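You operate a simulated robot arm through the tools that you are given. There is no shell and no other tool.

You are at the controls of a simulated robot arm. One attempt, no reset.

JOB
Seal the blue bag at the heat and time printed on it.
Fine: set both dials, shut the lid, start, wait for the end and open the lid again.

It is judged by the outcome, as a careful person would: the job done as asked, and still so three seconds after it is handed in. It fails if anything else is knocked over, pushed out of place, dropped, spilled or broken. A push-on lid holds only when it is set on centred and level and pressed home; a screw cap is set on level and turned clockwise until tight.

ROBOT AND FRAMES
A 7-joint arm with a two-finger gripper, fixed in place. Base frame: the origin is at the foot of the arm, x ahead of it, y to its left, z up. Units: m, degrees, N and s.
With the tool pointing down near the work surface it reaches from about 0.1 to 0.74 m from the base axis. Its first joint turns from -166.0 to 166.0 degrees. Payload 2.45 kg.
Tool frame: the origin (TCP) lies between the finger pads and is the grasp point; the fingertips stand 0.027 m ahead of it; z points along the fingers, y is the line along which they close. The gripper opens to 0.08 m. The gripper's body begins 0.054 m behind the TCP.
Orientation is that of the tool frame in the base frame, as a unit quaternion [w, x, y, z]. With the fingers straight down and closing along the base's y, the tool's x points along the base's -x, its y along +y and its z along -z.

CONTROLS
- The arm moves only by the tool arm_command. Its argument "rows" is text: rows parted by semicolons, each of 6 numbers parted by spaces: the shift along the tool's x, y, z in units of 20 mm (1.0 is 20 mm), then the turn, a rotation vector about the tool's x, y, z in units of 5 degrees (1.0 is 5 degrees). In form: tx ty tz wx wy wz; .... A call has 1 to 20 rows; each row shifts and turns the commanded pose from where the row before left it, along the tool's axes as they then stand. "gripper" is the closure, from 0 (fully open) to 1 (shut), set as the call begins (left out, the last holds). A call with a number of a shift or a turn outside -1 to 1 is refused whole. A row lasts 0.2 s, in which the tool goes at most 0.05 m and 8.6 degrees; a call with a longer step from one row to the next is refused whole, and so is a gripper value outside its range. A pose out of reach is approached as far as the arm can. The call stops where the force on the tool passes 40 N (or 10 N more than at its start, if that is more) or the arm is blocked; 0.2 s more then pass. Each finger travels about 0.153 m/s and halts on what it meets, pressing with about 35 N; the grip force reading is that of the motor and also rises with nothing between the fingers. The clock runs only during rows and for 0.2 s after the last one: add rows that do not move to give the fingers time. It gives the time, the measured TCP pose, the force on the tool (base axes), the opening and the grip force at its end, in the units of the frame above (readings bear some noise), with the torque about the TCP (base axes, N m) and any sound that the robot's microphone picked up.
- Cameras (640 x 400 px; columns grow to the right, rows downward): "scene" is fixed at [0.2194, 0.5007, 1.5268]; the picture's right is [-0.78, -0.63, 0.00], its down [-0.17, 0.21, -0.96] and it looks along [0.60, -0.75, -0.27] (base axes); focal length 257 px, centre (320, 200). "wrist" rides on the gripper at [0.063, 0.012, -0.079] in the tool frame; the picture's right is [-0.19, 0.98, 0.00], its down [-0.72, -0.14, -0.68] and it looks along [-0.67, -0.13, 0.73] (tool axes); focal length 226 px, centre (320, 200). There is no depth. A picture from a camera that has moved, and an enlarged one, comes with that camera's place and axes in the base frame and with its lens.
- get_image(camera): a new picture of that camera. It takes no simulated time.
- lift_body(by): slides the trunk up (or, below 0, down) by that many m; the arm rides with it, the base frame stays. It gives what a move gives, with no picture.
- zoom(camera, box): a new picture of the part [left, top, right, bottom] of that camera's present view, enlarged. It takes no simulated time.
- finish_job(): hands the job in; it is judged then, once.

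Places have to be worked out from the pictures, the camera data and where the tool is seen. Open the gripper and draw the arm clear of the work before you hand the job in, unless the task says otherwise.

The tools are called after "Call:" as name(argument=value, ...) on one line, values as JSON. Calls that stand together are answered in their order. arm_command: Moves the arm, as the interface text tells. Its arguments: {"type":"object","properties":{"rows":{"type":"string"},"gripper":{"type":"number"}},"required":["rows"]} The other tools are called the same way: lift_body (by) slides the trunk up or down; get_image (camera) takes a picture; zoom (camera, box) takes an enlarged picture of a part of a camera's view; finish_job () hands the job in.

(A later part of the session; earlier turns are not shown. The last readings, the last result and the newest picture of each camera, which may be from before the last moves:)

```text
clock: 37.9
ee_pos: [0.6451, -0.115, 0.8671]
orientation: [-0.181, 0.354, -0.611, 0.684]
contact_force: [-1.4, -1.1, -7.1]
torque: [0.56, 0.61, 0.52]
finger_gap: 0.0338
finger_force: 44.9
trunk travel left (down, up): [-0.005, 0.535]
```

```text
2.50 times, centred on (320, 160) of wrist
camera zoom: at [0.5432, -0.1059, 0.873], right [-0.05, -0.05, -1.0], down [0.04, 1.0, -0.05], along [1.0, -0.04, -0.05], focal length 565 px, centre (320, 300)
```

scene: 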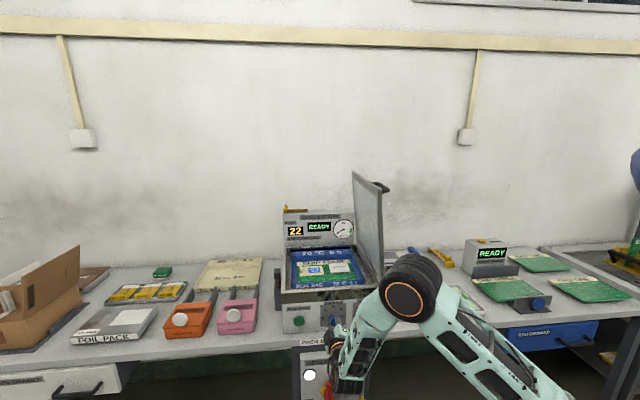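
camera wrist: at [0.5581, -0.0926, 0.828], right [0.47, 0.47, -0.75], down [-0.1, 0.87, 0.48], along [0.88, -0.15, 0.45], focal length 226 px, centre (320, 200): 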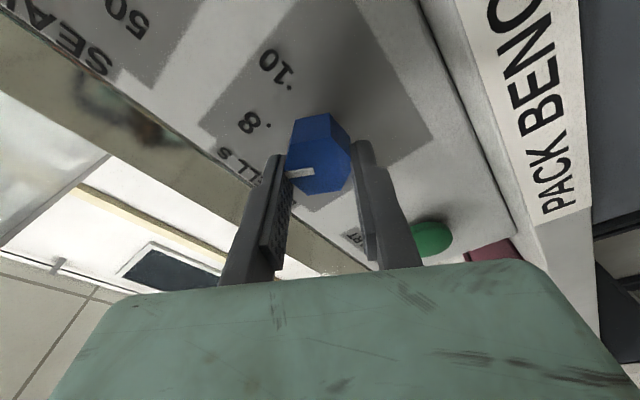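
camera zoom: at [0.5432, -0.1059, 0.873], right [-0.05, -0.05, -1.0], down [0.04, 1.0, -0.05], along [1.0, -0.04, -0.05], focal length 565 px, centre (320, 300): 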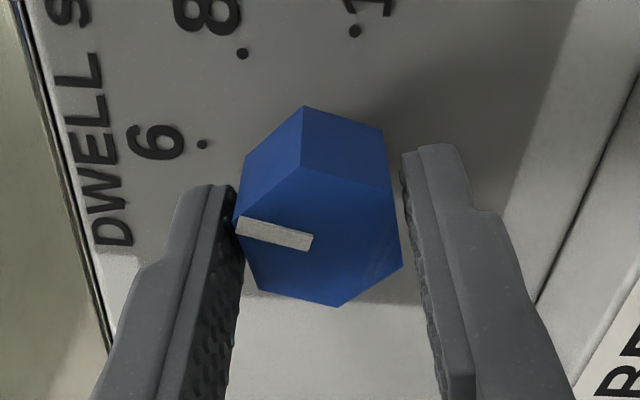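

It tracks well. I continue the other 15°, then release and measure the pointer.

Call:
arm_command(rows="0 0 0 0 0 -0.5;0 0 0 0 0 -0.5;0 0 0 0 0 -0.5;0 0 0 0 0 -0.5;0 0 0 0 0 -0.5;0 0 0 0 0 -0.5;0 0 0 0 0 0")

Call:
arm_command(rows="0 0 0 0 0 0;0 0 0 0 0 0;0 0 0 0 0 0", gripper=0.2)

Call:
zoom(camera="wrist", box=[220, 80, 420, 240])

Call:
zoom(camera="scene", box=[290, 280, 400, 360])

```text
clock: 39.5
ee_pos: [0.6458, -0.1153, 0.8686]
orientation: [-0.092, 0.43, -0.559, 0.703]
contact_force: [-5.9, 4.7, -7.5]
torque: [0.36, 0.4, -0.38]
finger_gap: 0.0334
finger_force: 44.8
trunk travel left (down, up): [-0.005, 0.535]
```

```text
clock: 40.3
ee_pos: [0.6463, -0.1158, 0.8682]
orientation: [-0.092, 0.43, -0.559, 0.703]
contact_force: [0.6, 0.8, -0.1]
torque: [0.02, 0.04, -0.02]
finger_gap: 0.0639
finger_force: 0.1
trunk travel left (down, up): [-0.005, 0.535]
```

```text
2.50 times, centred on (320, 160) of wrist
camera zoom: at [0.5455, -0.1039, 0.8897], right [-0.23, -0.23, -0.95], down [0.01, 0.97, -0.24], along [0.97, -0.06, -0.22], focal length 565 px, centre (320, 300)
```

zoom: 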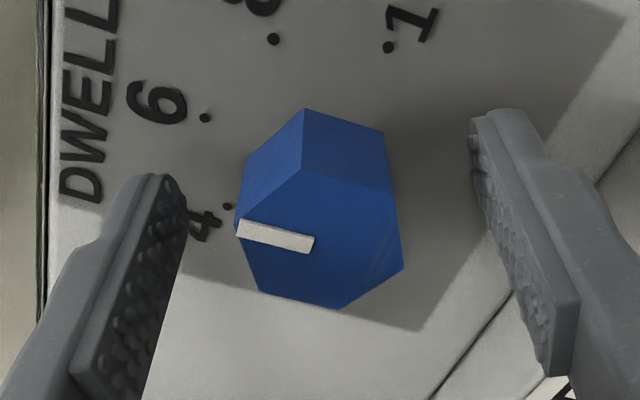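

```text
5.00 times, centred on (345, 320) of scene
camera zoom: at [0.2194, 0.5007, 1.5268], right [-0.78, -0.63, 0.0], down [-0.17, 0.21, -0.96], along [0.6, -0.75, -0.27], focal length 1284 px, centre (195, -400)
```

zoom: 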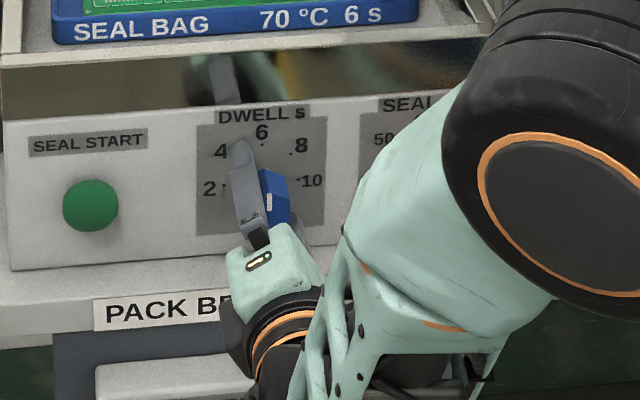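

The pointer computes to about -4° (≈5.8 s), close to 6. I back straight off 60 mm to measure it more precisely.

Call:
arm_command(rows="0 0 -1 0 0 0;0 0 -1 0 0 0;0 0 -1 0 0 0;0 0 -1 0 0 0;0 0 0 0 0 0", gripper=0)

Call:
zoom(camera="wrist", box=[240, 50, 400, 160])

Call:
zoom(camera="scene", box=[310, 290, 370, 335])

```text
clock: 41.5
ee_pos: [0.5882, -0.0599, 0.8685]
orientation: [-0.091, 0.43, -0.559, 0.703]
contact_force: [0.5, 0.3, 0.0]
torque: [-0.02, -0.01, 0.01]
finger_gap: 0.0802
finger_force: 0.0
trunk travel left (down, up): [-0.005, 0.535]
```

```text
3.64 times, centred on (320, 105) of wrist
camera zoom: at [0.4881, -0.0463, 0.8897], right [-0.23, -0.23, -0.95], down [0.01, 0.97, -0.24], along [0.97, -0.06, -0.22], focal length 822 px, centre (320, 546)
```

zoom: 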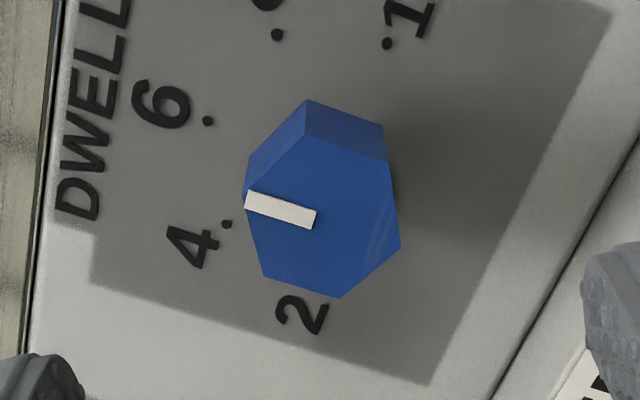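

```text
8.89 times, centred on (340, 312) of scene
camera zoom: at [0.2194, 0.5007, 1.5268], right [-0.78, -0.63, 0.0], down [-0.17, 0.21, -0.96], along [0.6, -0.75, -0.27], focal length 2283 px, centre (142, -800)
```

zoom: 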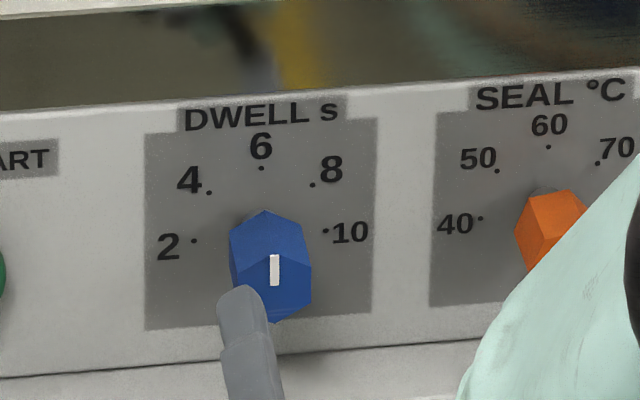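

Both views put the pointer within about 1.5° of the 6 mark (≈5.95 s), which is good. Now I shift right to the orange knob's axis and roll the tool -40° to match its flats.

Call:
arm_command(rows="0.854 0.493 0.056 0 0 0;0.854 0.493 0.056 0 0 0;0.854 0.493 0.056 0 0 0;0.854 0.493 0.056 0 0 0;0.854 0.493 0.056 0 0 0;0.854 0.493 0.056 0 0 0;0 0 0 0 0 -1;0 0 0 0 0 -1;0 0 0 0 0 -1;0 0 0 0 0 -1;0 0 0 0 0 -1;0 0 0 0 0 -1;0 0 0 0 0 -1;0 0 0 0 0 -1;0 0 0 0 0 0")

Call:
get_image(camera="wrist")

Call:
zoom(camera="wrist", box=[270, 70, 370, 170])

Call:
get_image(camera="scene")

```text
clock: 44.7
ee_pos: [0.5075, -0.1483, 0.8682]
orientation: [0.154, 0.596, -0.378, 0.692]
contact_force: [-0.8, 0.0, -0.2]
torque: [0.0, -0.02, 0.01]
finger_gap: 0.0799
finger_force: 0.2
trunk travel left (down, up): [-0.005, 0.535]
```

```text
taken
camera wrist: at [0.4287, -0.1161, 0.9241], right [-0.61, -0.61, -0.51], down [-0.21, 0.75, -0.63], along [0.77, -0.27, -0.58], focal length 226 px, centre (320, 200)
```

wrist: 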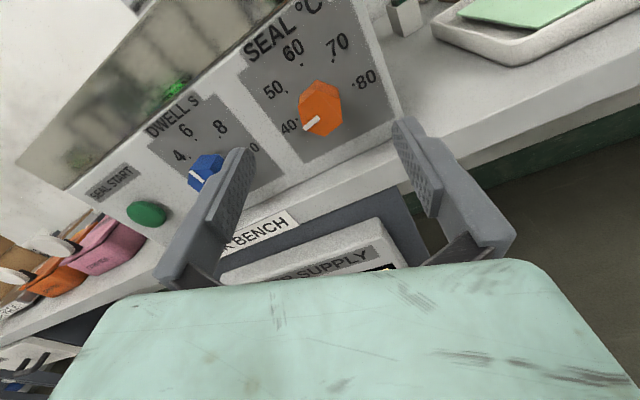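

```text
4.00 times, centred on (320, 120) of wrist
camera zoom: at [0.4287, -0.1161, 0.9241], right [-0.61, -0.61, -0.51], down [-0.21, 0.75, -0.63], along [0.77, -0.27, -0.58], focal length 904 px, centre (320, 520)
```

zoom: 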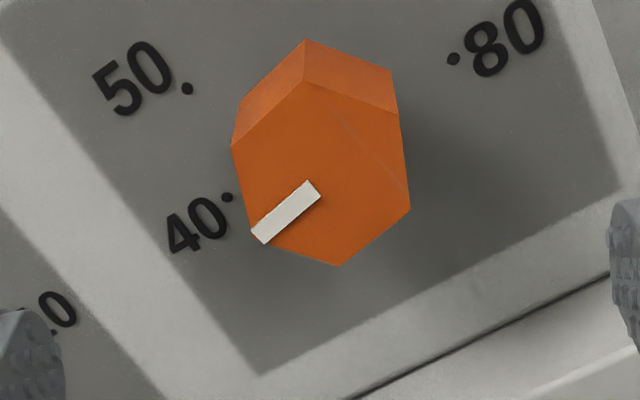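

```text
taken
```

scene: 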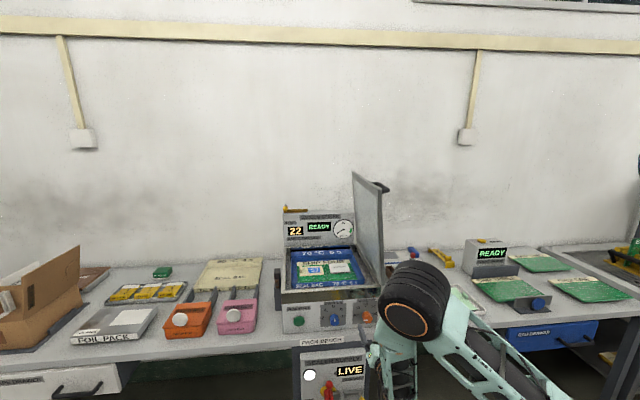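

The orange knob's centre is ~1 mm low of the tool axis, otherwise aligned. I correct that and advance to straddle it, stopping ~4 mm short of the panel.

Call:
arm_command(rows="-0.06 0 0.6 0 0 0;0 0 0.6 0 0 0;0 0 0.6 0 0 0;0 0 0.6 0 0 0;0 0 0.6 0 0 0;0 0 0.6 0 0 0;0 0 0 0 0 0;0 0 0 0 0 0")

Call:
zoom(camera="wrist", box=[220, 80, 420, 240])

```text
clock: 46.5
ee_pos: [0.5594, -0.1985, 0.8684]
orientation: [0.154, 0.595, -0.378, 0.692]
contact_force: [0.4, 0.3, -0.5]
torque: [0.01, 0.03, 0.01]
finger_gap: 0.0801
finger_force: 0.0
trunk travel left (down, up): [-0.005, 0.535]
```

```text
2.50 times, centred on (320, 160) of wrist
camera zoom: at [0.4796, -0.1671, 0.9234], right [-0.6, -0.61, -0.52], down [-0.21, 0.75, -0.63], along [0.77, -0.27, -0.58], focal length 565 px, centre (320, 300)
```

zoom: 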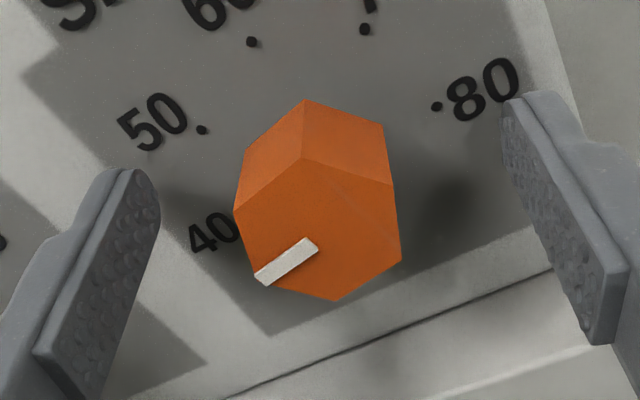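

The knob is centred within a fraction of a millimetre. I close on it and turn clockwise 50° slowly.

Call:
arm_command(rows="0 0 0 0 0 0;0 0 0 0 0 0;0 0 0 0 0 0", gripper=0.6)

Call:
arm_command(rows="0 0 0 0 0 0.5;0 0 0 0 0 0.5;0 0 0 0 0 0.5;0 0 0 0 0 0.5;0 0 0 0 0 0.5;0 0 0 0 0 0.5;0 0 0 0 0 0.5;0 0 0 0 0 0.5;0 0 0 0 0 0.5;0 0 0 0 0 0.5")

Call:
zoom(camera="wrist", box=[220, 80, 420, 240])

```text
clock: 47.3
ee_pos: [0.5605, -0.1998, 0.8687]
orientation: [0.154, 0.595, -0.379, 0.692]
contact_force: [1.3, -0.4, 0.2]
torque: [0.14, 0.14, -0.37]
finger_gap: 0.0336
finger_force: 45.2
trunk travel left (down, up): [-0.005, 0.535]
```

```text
clock: 49.5
ee_pos: [0.5598, -0.1991, 0.8669]
orientation: [0.0, 0.498, -0.498, 0.709]
contact_force: [-6.0, -2.7, 6.4]
torque: [-0.02, 0.03, -0.87]
finger_gap: 0.0336
finger_force: 44.5
trunk travel left (down, up): [-0.005, 0.535]
```

```text
2.50 times, centred on (320, 160) of wrist
camera zoom: at [0.4653, -0.1814, 0.904], right [-0.39, -0.4, -0.83], down [-0.05, 0.91, -0.41], along [0.92, -0.12, -0.38], focal length 565 px, centre (320, 300)
```

zoom: 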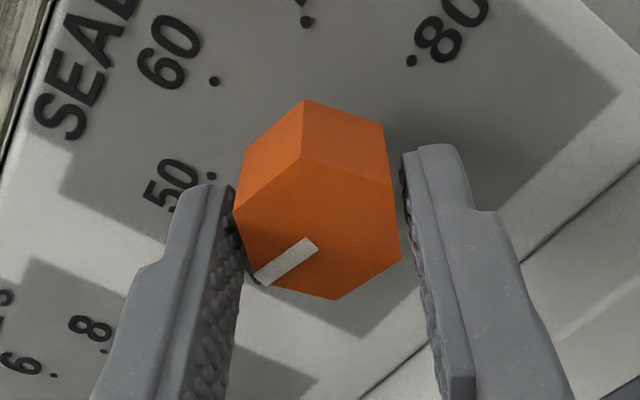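

It tracks. I continue 25° more and then let go to relieve stress.

Call:
arm_command(rows="0 0 0 0 0 0.5;0 0 0 0 0 0.5;0 0 0 0 0 0.5;0 0 0 0 0 0.5;0 0 0 0 0 0.5;0 0 0 0 0 0.5;0 0 0 0 0 0.5;0 0 0 0 0 0.5;0 0 0 0 0 0.5;0 0 0 0 0 0.5;0 0 0 0 0 0")

Call:
arm_command(rows="0 0 0 0 0 0;0 0 0 0 0 0;0 0 0 0 0 0", gripper=0.2)

Call:
zoom(camera="wrist", box=[220, 80, 420, 240])

```text
clock: 51.9
ee_pos: [0.5613, -0.1984, 0.8678]
orientation: [-0.153, 0.379, -0.595, 0.692]
contact_force: [1.8, -6.6, 11.1]
torque: [0.09, 0.07, -0.61]
finger_gap: 0.0335
finger_force: 45.0
trunk travel left (down, up): [-0.005, 0.535]
```

```text
clock: 52.7
ee_pos: [0.5604, -0.1998, 0.8667]
orientation: [-0.153, 0.38, -0.594, 0.692]
contact_force: [-0.4, 1.0, 0.3]
torque: [0.0, 0.01, 0.0]
finger_gap: 0.0644
finger_force: 0.1
trunk travel left (down, up): [-0.005, 0.535]
```

```text
2.50 times, centred on (320, 160) of wrist
camera zoom: at [0.4584, -0.1884, 0.8775], right [-0.11, -0.11, -0.99], down [0.03, 0.99, -0.12], along [0.99, -0.04, -0.1], focal length 565 px, centre (320, 300)
```

zoom: 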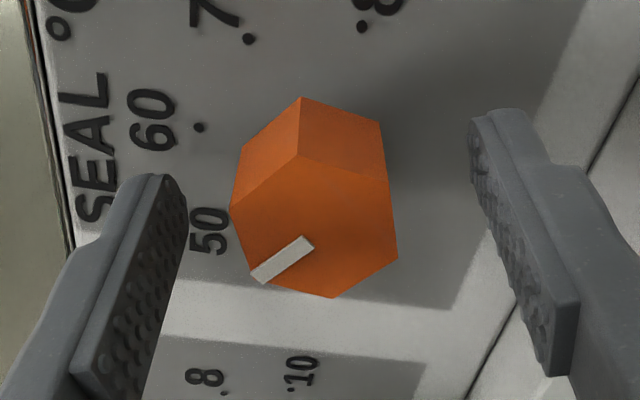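

Pointer is at ~50 °C now. I roll the open fingers back 60° to the next pair of flats for another bite.

Call:
arm_command(rows="0 -0.04 0 0 0 -1;0 0 0 0 0 -1;0 0 0 0 0 -1;0 0 0 0 0 -1;0 0 0 0 0 -1;0 0 0 0 0 -1;0 0 0 0 0 -1;0 0 0 0 0 -1;0 0 0 0 0 -1;0 0 0 0 0 -1;0 0 0 0 0 -1;0 0 0 0 0 -1;0 0 0 0 0 0")

Call:
zoom(camera="wrist", box=[220, 80, 420, 240])

```text
clock: 55.5
ee_pos: [0.561, -0.1985, 0.8678]
orientation: [0.214, 0.626, -0.325, 0.676]
contact_force: [0.4, -0.4, 0.2]
torque: [-0.02, -0.02, 0.03]
finger_gap: 0.064
finger_force: 0.1
trunk travel left (down, up): [-0.005, 0.535]
```

```text
2.50 times, centred on (320, 160) of wrist
camera zoom: at [0.4882, -0.1591, 0.9287], right [-0.66, -0.66, -0.36], down [-0.29, 0.67, -0.69], along [0.69, -0.35, -0.63], focal length 565 px, centre (320, 300)
```

zoom: 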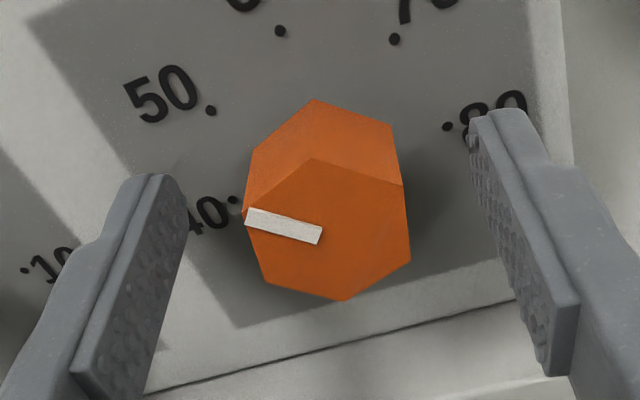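

Good; flats again face the fingers, with the knob ~1.5 mm toward +y. I correct, grip, and turn another 50° clockwise slowly.

Call:
arm_command(rows="0 0.07 0 0 0 0;0 0 0 0 0 0")

Call:
arm_command(rows="0 0 0 0 0 0;0 0 0 0 0 0;0 0 0 0 0 0", gripper=0.6)

Call:
arm_command(rows="0 0 0 0 0 0.5;0 0 0 0 0 0.5;0 0 0 0 0 0.5;0 0 0 0 0 0.5;0 0 0 0 0 0.5;0 0 0 0 0 0.5;0 0 0 0 0 0.5;0 0 0 0 0 0.5;0 0 0 0 0 0.5;0 0 0 0 0 0.5;0 0 0 0 0 0.5;0 0 0 0 0 0.5;0 0 0 0 0 0.5;0 0 0 0 0 0.5;0 0 0 0 0 0.5;0 0 0 0 0 0.5;0 0 0 0 0 0.5;0 0 0 0 0 0.5;0 0 0 0 0 0.5;0 0 0 0 0 0.5")

Call:
zoom(camera="wrist", box=[220, 80, 420, 240])

```text
clock: 56.1
ee_pos: [0.5598, -0.1995, 0.8684]
orientation: [0.213, 0.626, -0.325, 0.676]
contact_force: [-0.2, -0.4, -0.8]
torque: [-0.04, 0.0, -0.02]
finger_gap: 0.0643
finger_force: 0.0
trunk travel left (down, up): [-0.005, 0.535]
```

```text
clock: 56.9
ee_pos: [0.5597, -0.1994, 0.8681]
orientation: [0.215, 0.626, -0.326, 0.675]
contact_force: [-0.6, -3.5, -1.4]
torque: [-0.11, -0.08, 0.33]
finger_gap: 0.0336
finger_force: 44.7
trunk travel left (down, up): [-0.005, 0.535]
```

```text
clock: 61.1
ee_pos: [0.5611, -0.2, 0.868]
orientation: [-0.092, 0.429, -0.56, 0.703]
contact_force: [11.8, -3.7, 3.2]
torque: [0.21, 0.21, -0.34]
finger_gap: 0.0333
finger_force: 45.3
trunk travel left (down, up): [-0.005, 0.535]
```

```text
2.50 times, centred on (320, 160) of wrist
camera zoom: at [0.4602, -0.1871, 0.889], right [-0.23, -0.23, -0.95], down [0.01, 0.97, -0.24], along [0.97, -0.06, -0.22], focal length 565 px, centre (320, 300)
```

zoom: 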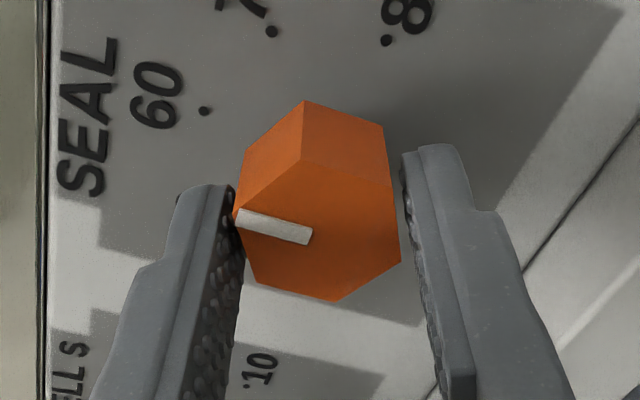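

Pointer is at 60 °C. I release, re-centre check, and re-grip here for the last 50°.

Call:
arm_command(rows="0 0 0 0 0 0;0 0 0 0 0 0;0 0 0 0 0 0", gripper=0.2)

Call:
zoom(camera="wrist", box=[220, 80, 420, 240])

```text
clock: 61.9
ee_pos: [0.5588, -0.199, 0.8671]
orientation: [-0.092, 0.43, -0.559, 0.703]
contact_force: [0.4, -0.2, 0.3]
torque: [0.01, 0.01, 0.01]
finger_gap: 0.064
finger_force: 0.0
trunk travel left (down, up): [-0.005, 0.535]
```

```text
2.50 times, centred on (320, 160) of wrist
camera zoom: at [0.4593, -0.1869, 0.889], right [-0.23, -0.23, -0.95], down [0.01, 0.97, -0.24], along [0.97, -0.06, -0.22], focal length 565 px, centre (320, 300)
```

zoom: 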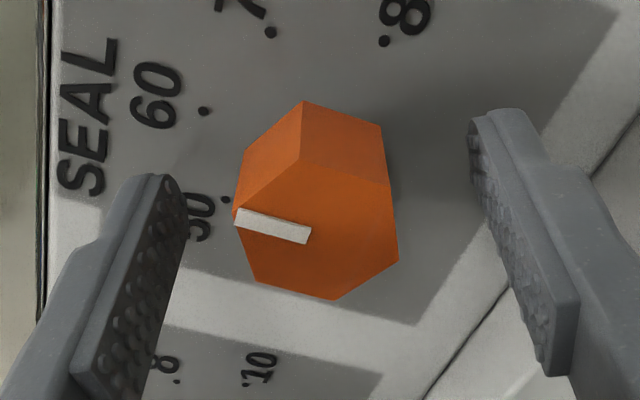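

Centred. I grip again and turn the last 50° clockwise.

Call:
arm_command(rows="0 0 0 0 0 0;0 0 0 0 0 0;0 0 0 0 0 0", gripper=0.6)

Call:
arm_command(rows="0 0 0 0 0 0.5;0 0 0 0 0 0.5;0 0 0 0 0 0.5;0 0 0 0 0 0.5;0 0 0 0 0 0.5;0 0 0 0 0 0.5;0 0 0 0 0 0.5;0 0 0 0 0 0.5;0 0 0 0 0 0.5;0 0 0 0 0 0.5")

Call:
zoom(camera="wrist", box=[220, 80, 420, 240])

```text
clock: 62.7
ee_pos: [0.559, -0.1984, 0.8685]
orientation: [-0.091, 0.43, -0.559, 0.703]
contact_force: [3.2, -1.4, 4.2]
torque: [0.27, 0.3, -0.07]
finger_gap: 0.0334
finger_force: 44.9
trunk travel left (down, up): [-0.005, 0.535]
```

```text
clock: 64.9
ee_pos: [0.5598, -0.1986, 0.8674]
orientation: [-0.242, 0.299, -0.639, 0.666]
contact_force: [-3.6, 3.5, 1.8]
torque: [0.14, 0.21, -0.42]
finger_gap: 0.0336
finger_force: 45.4
trunk travel left (down, up): [-0.005, 0.535]
```

```text
2.50 times, centred on (320, 160) of wrist
camera zoom: at [0.4574, -0.1893, 0.8615], right [0.08, 0.07, -0.99], down [0.03, 1.0, 0.07], along [1.0, -0.04, 0.07], focal length 565 px, centre (320, 300)
```

zoom: 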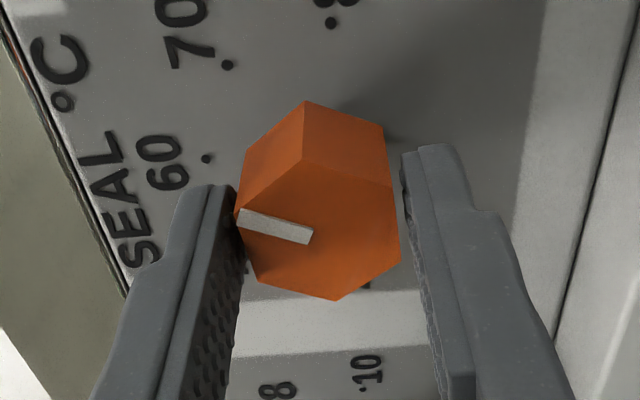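

Tracking well at +25°. I turn the final 25° and then release.

Call:
arm_command(rows="0 0 0 0 0 0.5;0 0 0 0 0 0.5;0 0 0 0 0 0.5;0 0 0 0 0 0.5;0 0 0 0 0 0.5;0 0 0 0 0 0.5;0 0 0 0 0 0.5;0 0 0 0 0 0.5;0 0 0 0 0 0.5;0 0 0 0 0 0.5;0 0 0 0 0 0")

Call:
arm_command(rows="0 0 0 0 0 0;0 0 0 0 0 0;0 0 0 0 0 0", gripper=0.2)

Call:
zoom(camera="wrist", box=[220, 80, 420, 240])

```text
clock: 67.3
ee_pos: [0.5594, -0.2003, 0.8675]
orientation: [0.38, -0.152, 0.689, -0.598]
contact_force: [-12.1, 7.4, -9.9]
torque: [0.43, 0.48, 0.08]
finger_gap: 0.0332
finger_force: 45.1
trunk travel left (down, up): [-0.005, 0.535]
```

```text
clock: 68.1
ee_pos: [0.5599, -0.2, 0.8687]
orientation: [0.38, -0.153, 0.689, -0.598]
contact_force: [0.5, -0.3, -0.4]
torque: [-0.03, 0.01, -0.01]
finger_gap: 0.0639
finger_force: 0.1
trunk travel left (down, up): [-0.005, 0.535]
```

```text
2.50 times, centred on (320, 160) of wrist
camera zoom: at [0.4643, -0.1833, 0.8353], right [0.37, 0.36, -0.86], down [-0.04, 0.93, 0.37], along [0.93, -0.1, 0.36], focal length 565 px, centre (320, 300)
```

zoom: 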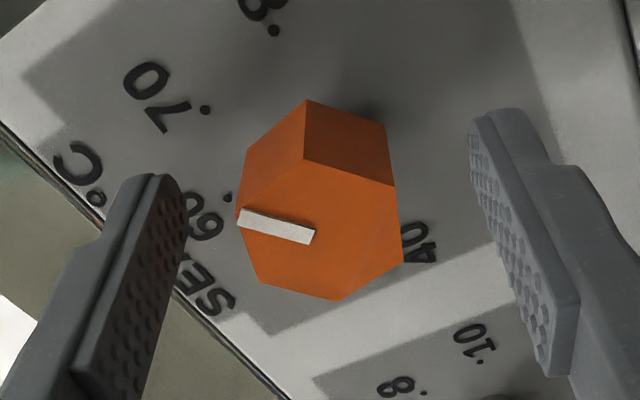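

The pointer looks to be at 70. I back off 80 mm and check both dials.

Call:
arm_command(rows="0 0 -1 0 0 0;0 0 -1 0 0 0;0 0 -1 0 0 0;0 0 -1 0 0 0;0 0 0 0 0 0", gripper=0)

Call:
zoom(camera="wrist", box=[240, 50, 400, 160])

Call:
zoom(camera="scene", box=[310, 285, 390, 335])

```text
clock: 69.3
ee_pos: [0.5039, -0.1431, 0.868]
orientation: [0.38, -0.154, 0.688, -0.598]
contact_force: [-0.5, 0.2, 0.3]
torque: [-0.01, -0.04, 0.02]
finger_gap: 0.0799
finger_force: 0.0
trunk travel left (down, up): [-0.005, 0.535]
```

```text
3.64 times, centred on (320, 105) of wrist
camera zoom: at [0.4073, -0.1262, 0.8348], right [0.37, 0.36, -0.86], down [-0.04, 0.93, 0.37], along [0.93, -0.1, 0.36], focal length 822 px, centre (320, 546)
```

zoom: 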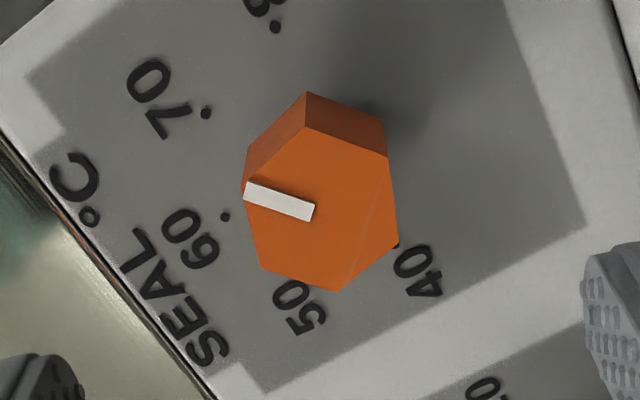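

```text
8.00 times, centred on (350, 310) of scene
camera zoom: at [0.2194, 0.5007, 1.5268], right [-0.78, -0.63, 0.0], down [-0.17, 0.21, -0.96], along [0.6, -0.75, -0.27], focal length 2054 px, centre (80, -680)
```

zoom: 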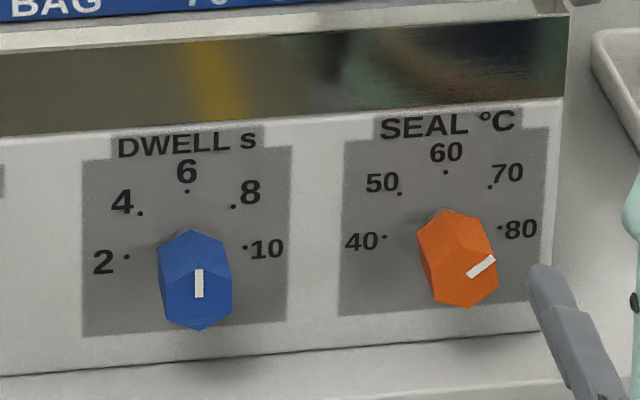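

Wrist geometry gives about +48° (≈69.6 °C). I zoom tighter with the scene camera to cross-check both pointers.

Call:
zoom(camera="scene", box=[358, 302, 378, 326])

Call:
zoom(camera="scene", box=[326, 302, 346, 326])

```text
16.00 times, centred on (368, 314) of scene
camera zoom: at [0.2194, 0.5007, 1.5268], right [-0.78, -0.63, 0.0], down [-0.17, 0.21, -0.96], along [0.6, -0.75, -0.27], focal length 4109 px, centre (-448, -1624)
```

zoom: 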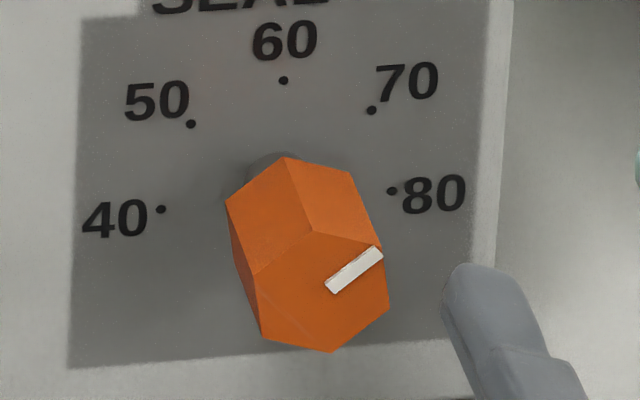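

```text
16.00 times, centred on (336, 314) of scene
camera zoom: at [0.2194, 0.5007, 1.5268], right [-0.78, -0.63, 0.0], down [-0.17, 0.21, -0.96], along [0.6, -0.75, -0.27], focal length 4109 px, centre (64, -1624)
```

zoom: 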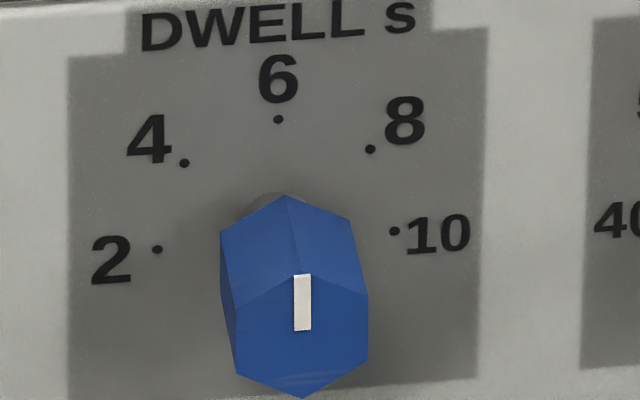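

Both dials read right: 6 s (≈5.9) and 70 °C (≈±1). Next is the lid, which is hinged on the right side and stands near vertical; I roll the camera back up, close the fingers, and prepare to swing it shut with the side of the fingers along its front edge.

Call:
arm_command(rows="0 0 0 0 0 -1;0 0 0 0 0 -1;0 0 0 0 0 -1;0 0 0 0 0 -1;0 0 0 0 0 -1;0 0 0 0 0 -1;0 0 0 0 0 -1;0 0 0 0 0 -1;0 0 0 0 0 -1;0 0 0 0 0 -1;0 0 0 0 0 -1;0 0 0 0 0 -1;0 0 0 0 0 -1;0 0 0 0 0 -1;0 0 0 0 0 -1;0 0 0 0 0 -1;0 0 0 0 0 -1;0 0 0 0 0 -1;0 0 0 0 0 0", gripper=0)

Call:
get_image(camera="wrist")

```text
clock: 73.3
ee_pos: [0.504, -0.1418, 0.8676]
orientation: [0.155, 0.595, -0.379, 0.692]
contact_force: [0.3, 1.6, 0.0]
torque: [-0.02, -0.01, -0.04]
finger_gap: 0.0803
finger_force: 0.1
trunk travel left (down, up): [-0.005, 0.535]
```

```text
taken
camera wrist: at [0.4225, -0.1105, 0.9233], right [-0.61, -0.61, -0.51], down [-0.21, 0.75, -0.63], along [0.77, -0.27, -0.58], focal length 226 px, centre (320, 200)
```

wrist: 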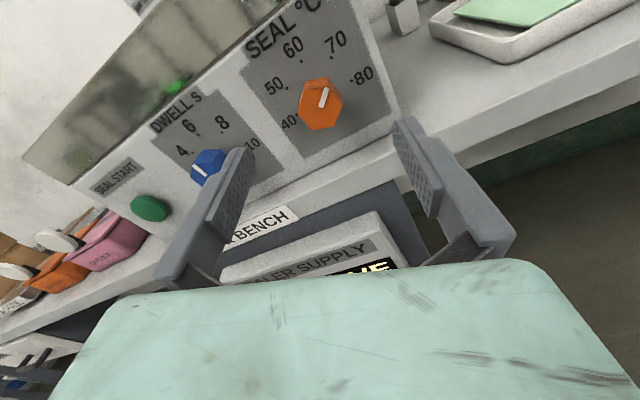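

I raise the trunk 0.25 m to look over the machine top, the latch-like part on its left, and the lid.

Call:
lift_body(by=0.25)

Call:
get_image(camera="wrist")

Call:
zoom(camera="scene", box=[260, 160, 420, 260])

```text
clock: 75.9
ee_pos: [0.5025, -0.143, 1.1173]
orientation: [0.153, 0.595, -0.378, 0.692]
contact_force: [-0.4, 0.2, 0.4]
torque: [0.01, -0.04, -0.02]
finger_gap: 0.0797
finger_force: 0.1
trunk travel left (down, up): [-0.255, 0.285]
```

```text
taken
camera wrist: at [0.4226, -0.1105, 1.1731], right [-0.6, -0.61, -0.52], down [-0.21, 0.75, -0.63], along [0.77, -0.27, -0.58], focal length 226 px, centre (320, 200)
```

wrist: 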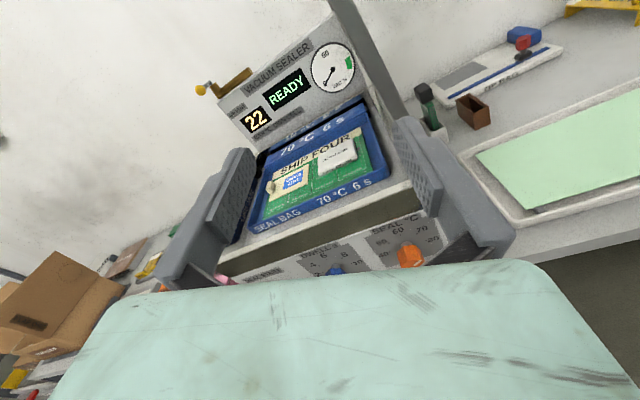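

```text
4.00 times, centred on (340, 210) of scene
camera zoom: at [0.2194, 0.5007, 1.5268], right [-0.78, -0.63, 0.0], down [-0.17, 0.21, -0.96], along [0.6, -0.75, -0.27], focal length 1027 px, centre (240, 160)
```

zoom: 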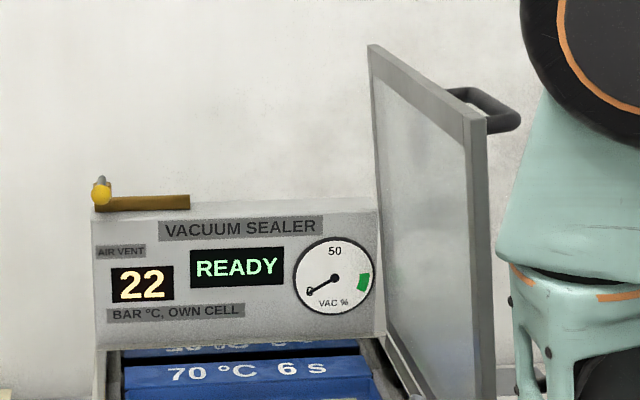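

The lid stands near vertical on the right; the vent lever is far back and out of reach, so presumably automatic. I raise 8 cm more, close the fingers, and slide right to clear the lid's outer side.

Call:
lift_body(by=0.08)

Call:
arm_command(rows="0.325 0.893 0 0 0 0;0.325 0.893 0 0 0 0;0.325 0.893 0 0 0 0;0.325 0.893 0 0 0 0;0.325 0.893 0 0 0 0;0.325 0.893 0 0 0 0;0 0 0 0 0 0", gripper=1)

Call:
get_image(camera="wrist")

Call:
get_image(camera="scene")

```text
clock: 77.0
ee_pos: [0.5024, -0.1432, 1.1968]
orientation: [0.154, 0.595, -0.379, 0.692]
contact_force: [0.0, 0.9, 0.2]
torque: [-0.03, 0.0, -0.02]
finger_gap: 0.08
finger_force: 0.0
trunk travel left (down, up): [-0.335, 0.205]
```

```text
clock: 78.7
ee_pos: [0.4379, -0.2283, 1.1909]
orientation: [0.155, 0.595, -0.379, 0.692]
contact_force: [-0.5, 0.2, -0.1]
torque: [-0.01, -0.02, -0.03]
finger_gap: 0.0
finger_force: 29.6
out of reach, approached as far as the arm can: row 5, 6
trunk travel left (down, up): [-0.335, 0.205]
```

```text
taken
camera wrist: at [0.3581, -0.1959, 1.2461], right [-0.6, -0.61, -0.52], down [-0.21, 0.75, -0.63], along [0.77, -0.27, -0.58], focal length 226 px, centre (320, 200)
```

wrist: 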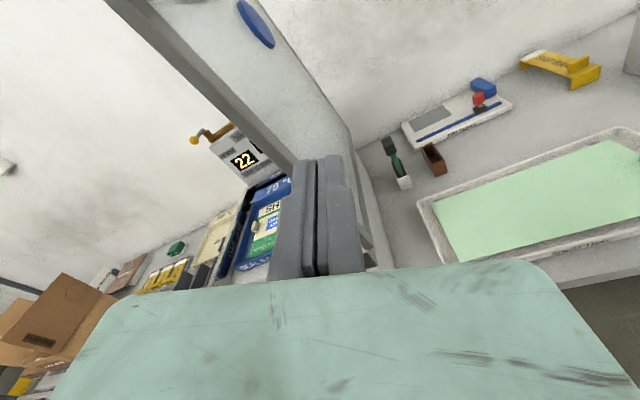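

```text
taken
```

scene: 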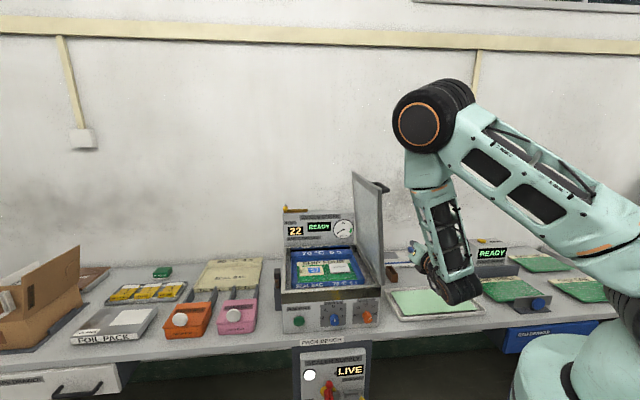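

The lid's outer face computes to r≈-0.197 here; the closed fingers are at r≈-0.15, so there's ~4 cm clearance. I move forward 12 cm alongside the lid's front edge.

Call:
arm_command(rows="0 0 0.871 0 0 0;0 0 0.871 0 0 0;0 0 0.871 0 0 0;0 0 0.871 0 0 0;0 0 0.871 0 0 0;0 0 0.871 0 0 0;0 0 0.871 0 0 0;0 0 0 0 0 0")

Call:
get_image(camera="wrist")

Call:
get_image(camera="scene")

```text
clock: 80.5
ee_pos: [0.5253, -0.3142, 1.1904]
orientation: [0.155, 0.595, -0.379, 0.691]
contact_force: [0.2, -0.3, 0.8]
torque: [0.03, -0.04, -0.01]
finger_gap: 0.0001
finger_force: 30.5
trunk travel left (down, up): [-0.335, 0.205]
```

```text
taken
camera wrist: at [0.4446, -0.2819, 1.2468], right [-0.6, -0.61, -0.52], down [-0.21, 0.75, -0.63], along [0.77, -0.27, -0.58], focal length 226 px, centre (320, 200)
```

wrist: 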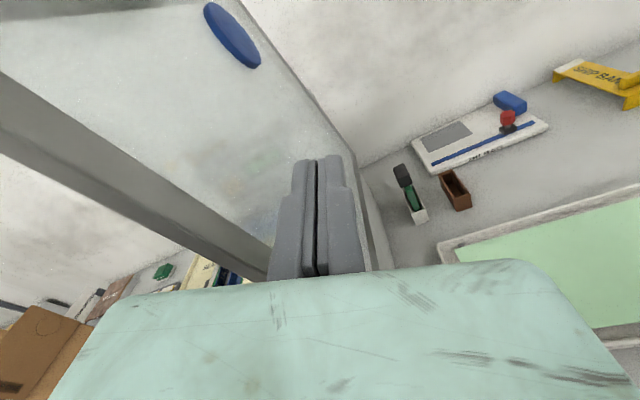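

```text
taken
```

scene: 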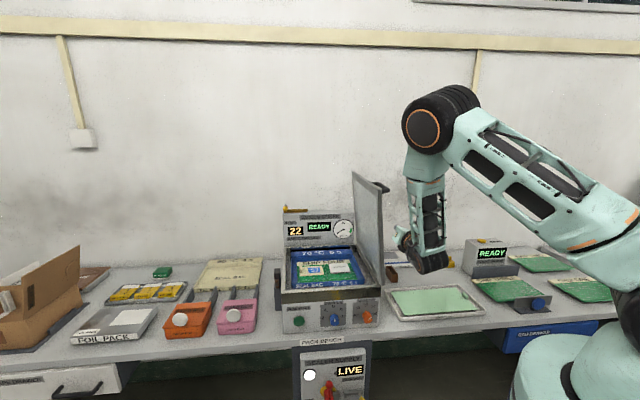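

All clear. I now push left with the side of the closed fingers to start the lid swinging (to roughly 70°), watching the force.

Call:
arm_command(rows="-0.2 -0.545 0 0 0 0;-0.2 -0.545 0 0 0 0;-0.2 -0.545 0 0 0 0;-0.2 -0.545 0 0 0 0;-0.222 -0.59 0 0 0 0;-0.222 -0.59 0 0 0 0;-0.296 -0.52 0 0 0 0;-0.296 -0.52 0 0 0 0;-0.296 -0.52 0 0 0 0")

Call:
get_image(camera="scene")

Call:
get_image(camera="wrist")

```text
clock: 82.5
ee_pos: [0.6011, -0.2361, 1.185]
orientation: [0.154, 0.595, -0.379, 0.692]
contact_force: [-0.5, -0.5, -0.5]
torque: [0.02, -0.01, 0.03]
finger_gap: 0.0
finger_force: 30.3
trunk travel left (down, up): [-0.335, 0.205]
```

```text
taken
```

scene: 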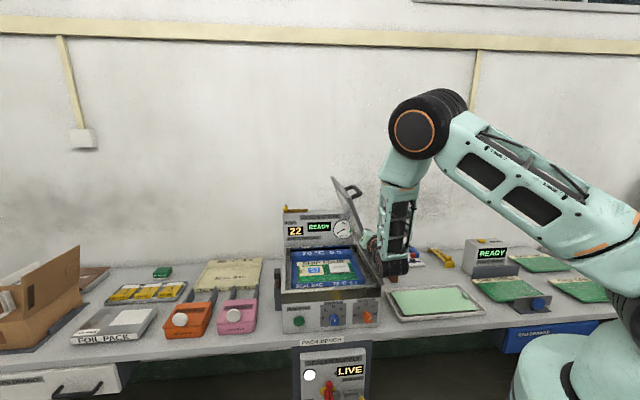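

```text
taken
camera wrist: at [0.5205, -0.2059, 1.2394], right [-0.6, -0.61, -0.52], down [-0.21, 0.75, -0.63], along [0.77, -0.27, -0.58], focal length 226 px, centre (320, 200)
```

wrist: 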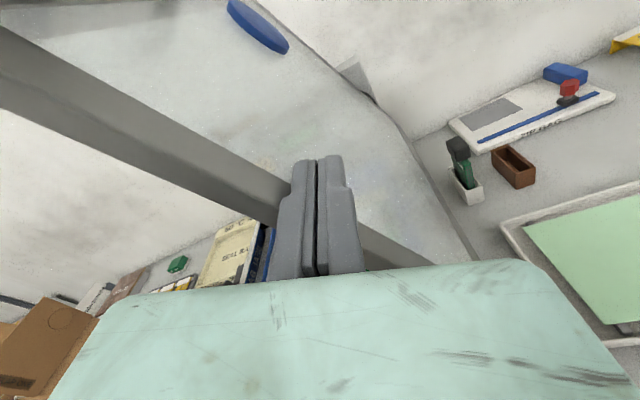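

The lid follows smoothly. I continue along the arc to about 30°.

Call:
arm_command(rows="-0.38 -0.463 0 0 0 0;-0.38 -0.463 0 0 0 0;-0.38 -0.463 0 0 0 0;-0.454 -0.39 0 0 0 0;-0.454 -0.39 0 0 0 0;-0.454 -0.39 0 0 0 0;-0.515 -0.302 0 0 0 0;-0.515 -0.302 0 0 0 0;-0.515 -0.302 0 0 0 0;-0.561 -0.211 0 0 0 0;-0.561 -0.211 0 0 0 0;-0.561 -0.211 0 0 0 0")

Call:
get_image(camera="scene")

Call:
get_image(camera="wrist")

```text
clock: 85.0
ee_pos: [0.6823, -0.1562, 1.1039]
orientation: [0.154, 0.595, -0.379, 0.692]
contact_force: [0.7, 0.5, 0.3]
torque: [-0.02, 0.03, -0.02]
finger_gap: 0.0
finger_force: 29.3
trunk travel left (down, up): [-0.335, 0.205]
```

```text
taken
```

scene: 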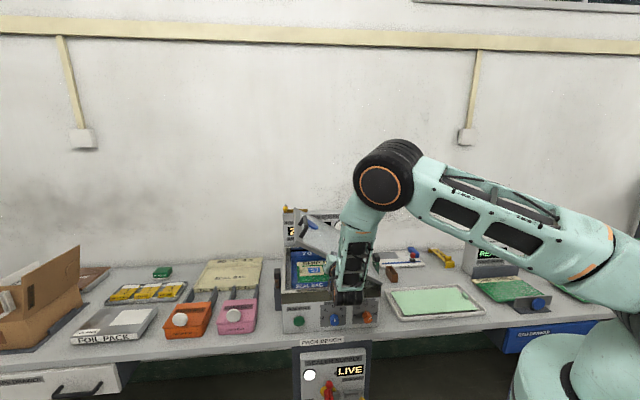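

```text
taken
camera wrist: at [0.6019, -0.1245, 1.1601], right [-0.6, -0.61, -0.52], down [-0.21, 0.75, -0.63], along [0.77, -0.27, -0.58], focal length 226 px, centre (320, 200)
```

wrist: 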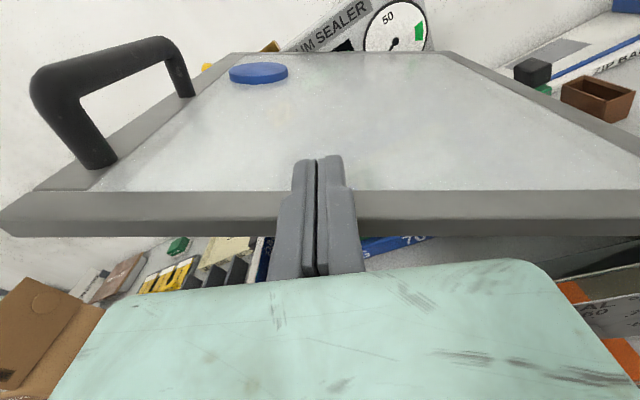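

Good view: the lid is at about 30° with its handle near the free (left) edge. I bring it down gently to nearly closed.

Call:
arm_command(rows="-0.588 -0.111 0 0 0 0;-0.588 -0.111 0 0 0 0;-0.588 -0.111 0 0 0 0;-0.598 -0.007 0 0 0 0;-0.598 -0.007 0 0 0 0;-0.598 -0.007 0 0 0 0;-0.3 0.05 0 0 0 0;-0.3 0.05 0 0 0 0;-0.3 0.05 0 0 0 0;-0.3 0.05 0 0 0 0")

Call:
get_image(camera="scene")

Call:
get_image(camera="wrist")

```text
clock: 87.2
ee_pos: [0.708, -0.1323, 1.0169]
orientation: [0.154, 0.595, -0.379, 0.692]
contact_force: [0.4, -0.6, 0.7]
torque: [0.01, 0.04, -0.01]
finger_gap: 0.0
finger_force: 29.4
trunk travel left (down, up): [-0.335, 0.205]
```

```text
taken
```

scene: 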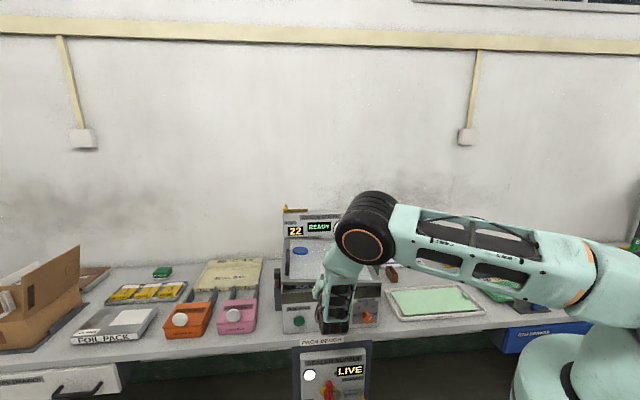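

```text
taken
camera wrist: at [0.6275, -0.0997, 1.0725], right [-0.6, -0.61, -0.52], down [-0.21, 0.75, -0.63], along [0.77, -0.27, -0.58], focal length 226 px, centre (320, 200)
```

wrist: 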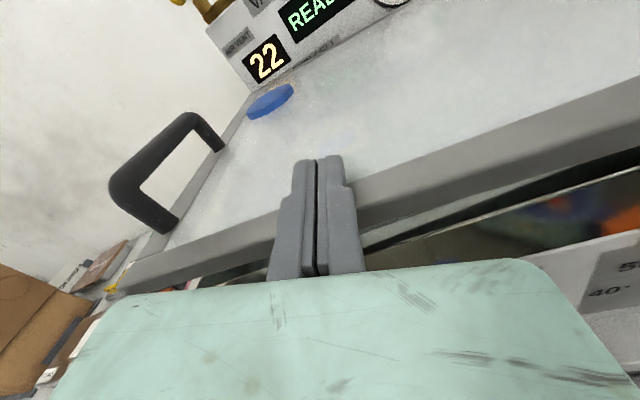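

Nearly shut. I press straight down in small steps until it seats.

Call:
arm_command(rows="-0.188 0.068 0 0 0 0;-0.188 0.068 0 0 0 0;-0.188 0.068 0 0 0 0;-0.188 0.068 0 0 0 0")

Call:
get_image(camera="wrist")

```text
clock: 88.2
ee_pos: [0.7083, -0.1322, 0.9996]
orientation: [0.154, 0.596, -0.378, 0.691]
contact_force: [0.6, -0.4, 0.3]
torque: [0.0, 0.0, 0.0]
finger_gap: 0.0
finger_force: 29.9
trunk travel left (down, up): [-0.335, 0.205]
```

```text
taken
camera wrist: at [0.6265, -0.1005, 1.0561], right [-0.61, -0.61, -0.52], down [-0.21, 0.75, -0.63], along [0.77, -0.27, -0.58], focal length 226 px, centre (320, 200)
```

wrist: 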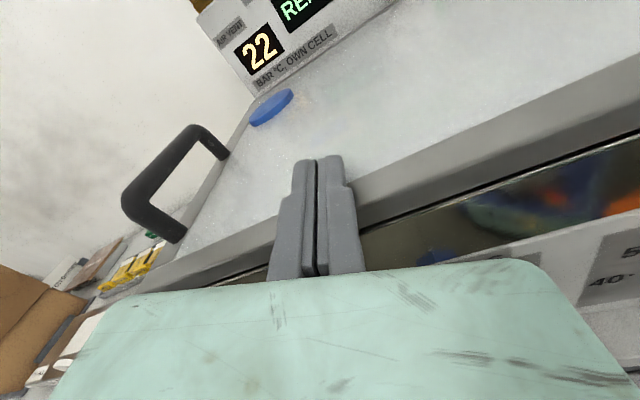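

Still no resistance; continue pressing down.

Call:
arm_command(rows="-0.188 0.068 0 0 0 0;-0.188 0.068 0 0 0 0;-0.188 0.068 0 0 0 0;-0.188 0.068 0 0 0 0;0 0 0 0 0 0")

Call:
get_image(camera="wrist")

Call:
zoom(camera="scene", box=[260, 190, 400, 340])

```text
clock: 89.0
ee_pos: [0.71, -0.1333, 1.0015]
orientation: [0.156, 0.588, -0.378, 0.698]
contact_force: [-5.2, 0.5, 15.6]
torque: [0.05, 0.3, -0.02]
finger_gap: 0.0
finger_force: 29.9
trunk travel left (down, up): [-0.335, 0.205]
stopped in row 3: the force on the tool passed its limit at 44 N (the readings are from after the stop); the commanded pose is now the measured one
```

```text
taken
camera wrist: at [0.628, -0.1004, 1.0542], right [-0.6, -0.61, -0.52], down [-0.2, 0.74, -0.64], along [0.78, -0.28, -0.56], focal length 226 px, centre (320, 200)
```

wrist: 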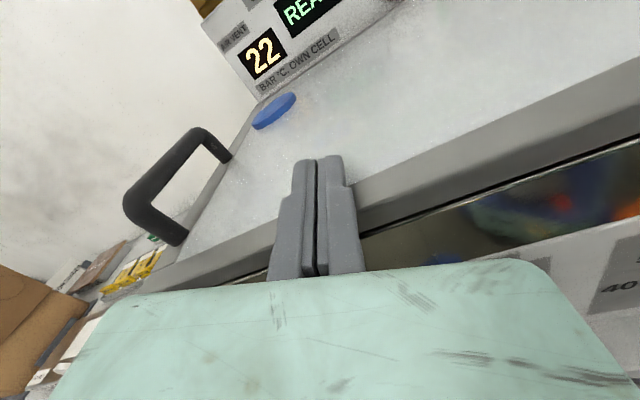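

```text
2.67 times, centred on (330, 265) of scene
camera zoom: at [0.2194, 0.5007, 1.5268], right [-0.78, -0.63, 0.0], down [-0.17, 0.21, -0.96], along [0.6, -0.75, -0.27], focal length 685 px, centre (293, 27)
```

zoom: 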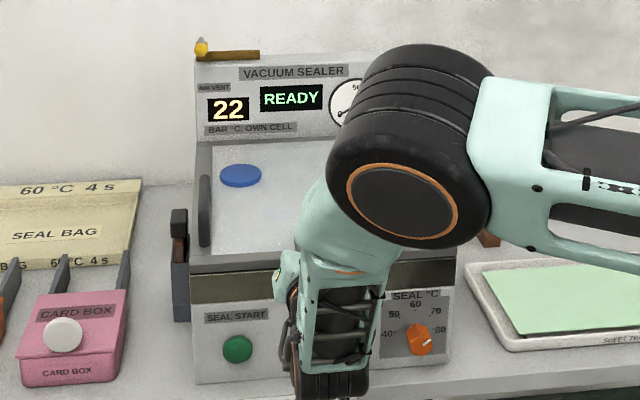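

The force limit tripped as the lid seated. I lift off 6 cm by the trunk and check that the lid stays shut.

Call:
lift_body(by=0.06)

Call:
arm_command(rows="0 0 -1 0 0 0;0 0 -1 0 0 0;0 0 -1 0 0 0;0 0 -1 0 0 0;0 0 -1 0 0 0;0 0 -1 0 0 0;0 0 -0.5 0 0 0;0 0 0 0 0 0")

Call:
get_image(camera="wrist")

Call:
zoom(camera="scene", box=[260, 190, 400, 340])

```text
clock: 90.0
ee_pos: [0.7099, -0.1341, 1.056]
orientation: [0.153, 0.591, -0.377, 0.696]
contact_force: [-0.1, -0.1, 0.5]
torque: [0.0, -0.02, 0.01]
finger_gap: 0.0002
finger_force: 29.5
trunk travel left (down, up): [-0.395, 0.145]
```

```text
clock: 91.8
ee_pos: [0.6171, -0.0406, 1.054]
orientation: [0.154, 0.59, -0.378, 0.696]
contact_force: [-0.1, 0.3, 0.3]
torque: [-0.02, 0.0, 0.02]
finger_gap: 0.0
finger_force: 29.8
trunk travel left (down, up): [-0.395, 0.145]
```

```text
taken
camera wrist: at [0.5359, -0.0077, 1.1085], right [-0.6, -0.61, -0.52], down [-0.21, 0.74, -0.64], along [0.77, -0.28, -0.57], focal length 226 px, centre (320, 200)
```

wrist: 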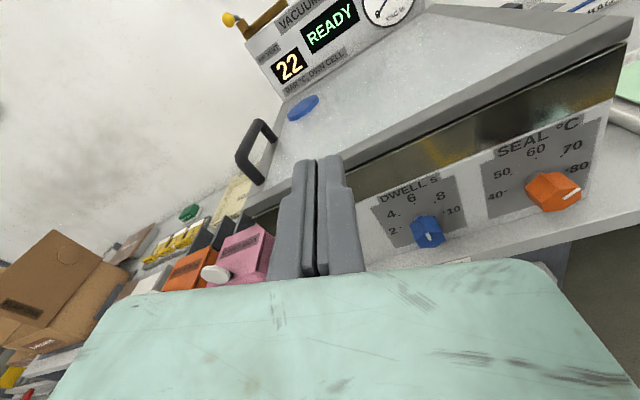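

```text
2.67 times, centred on (330, 265) of scene
camera zoom: at [0.2194, 0.5007, 1.5268], right [-0.78, -0.63, 0.0], down [-0.17, 0.21, -0.96], along [0.6, -0.75, -0.27], focal length 685 px, centre (293, 27)
```

zoom: 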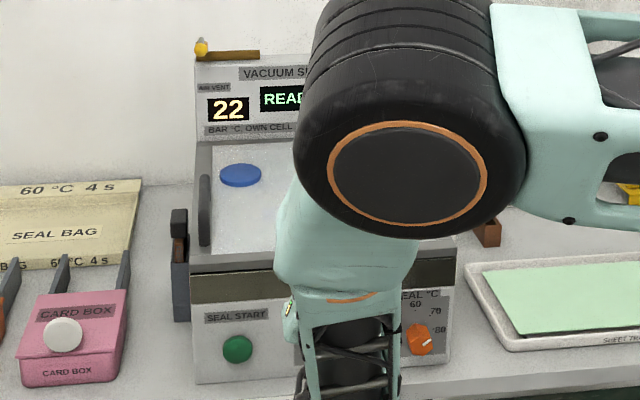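

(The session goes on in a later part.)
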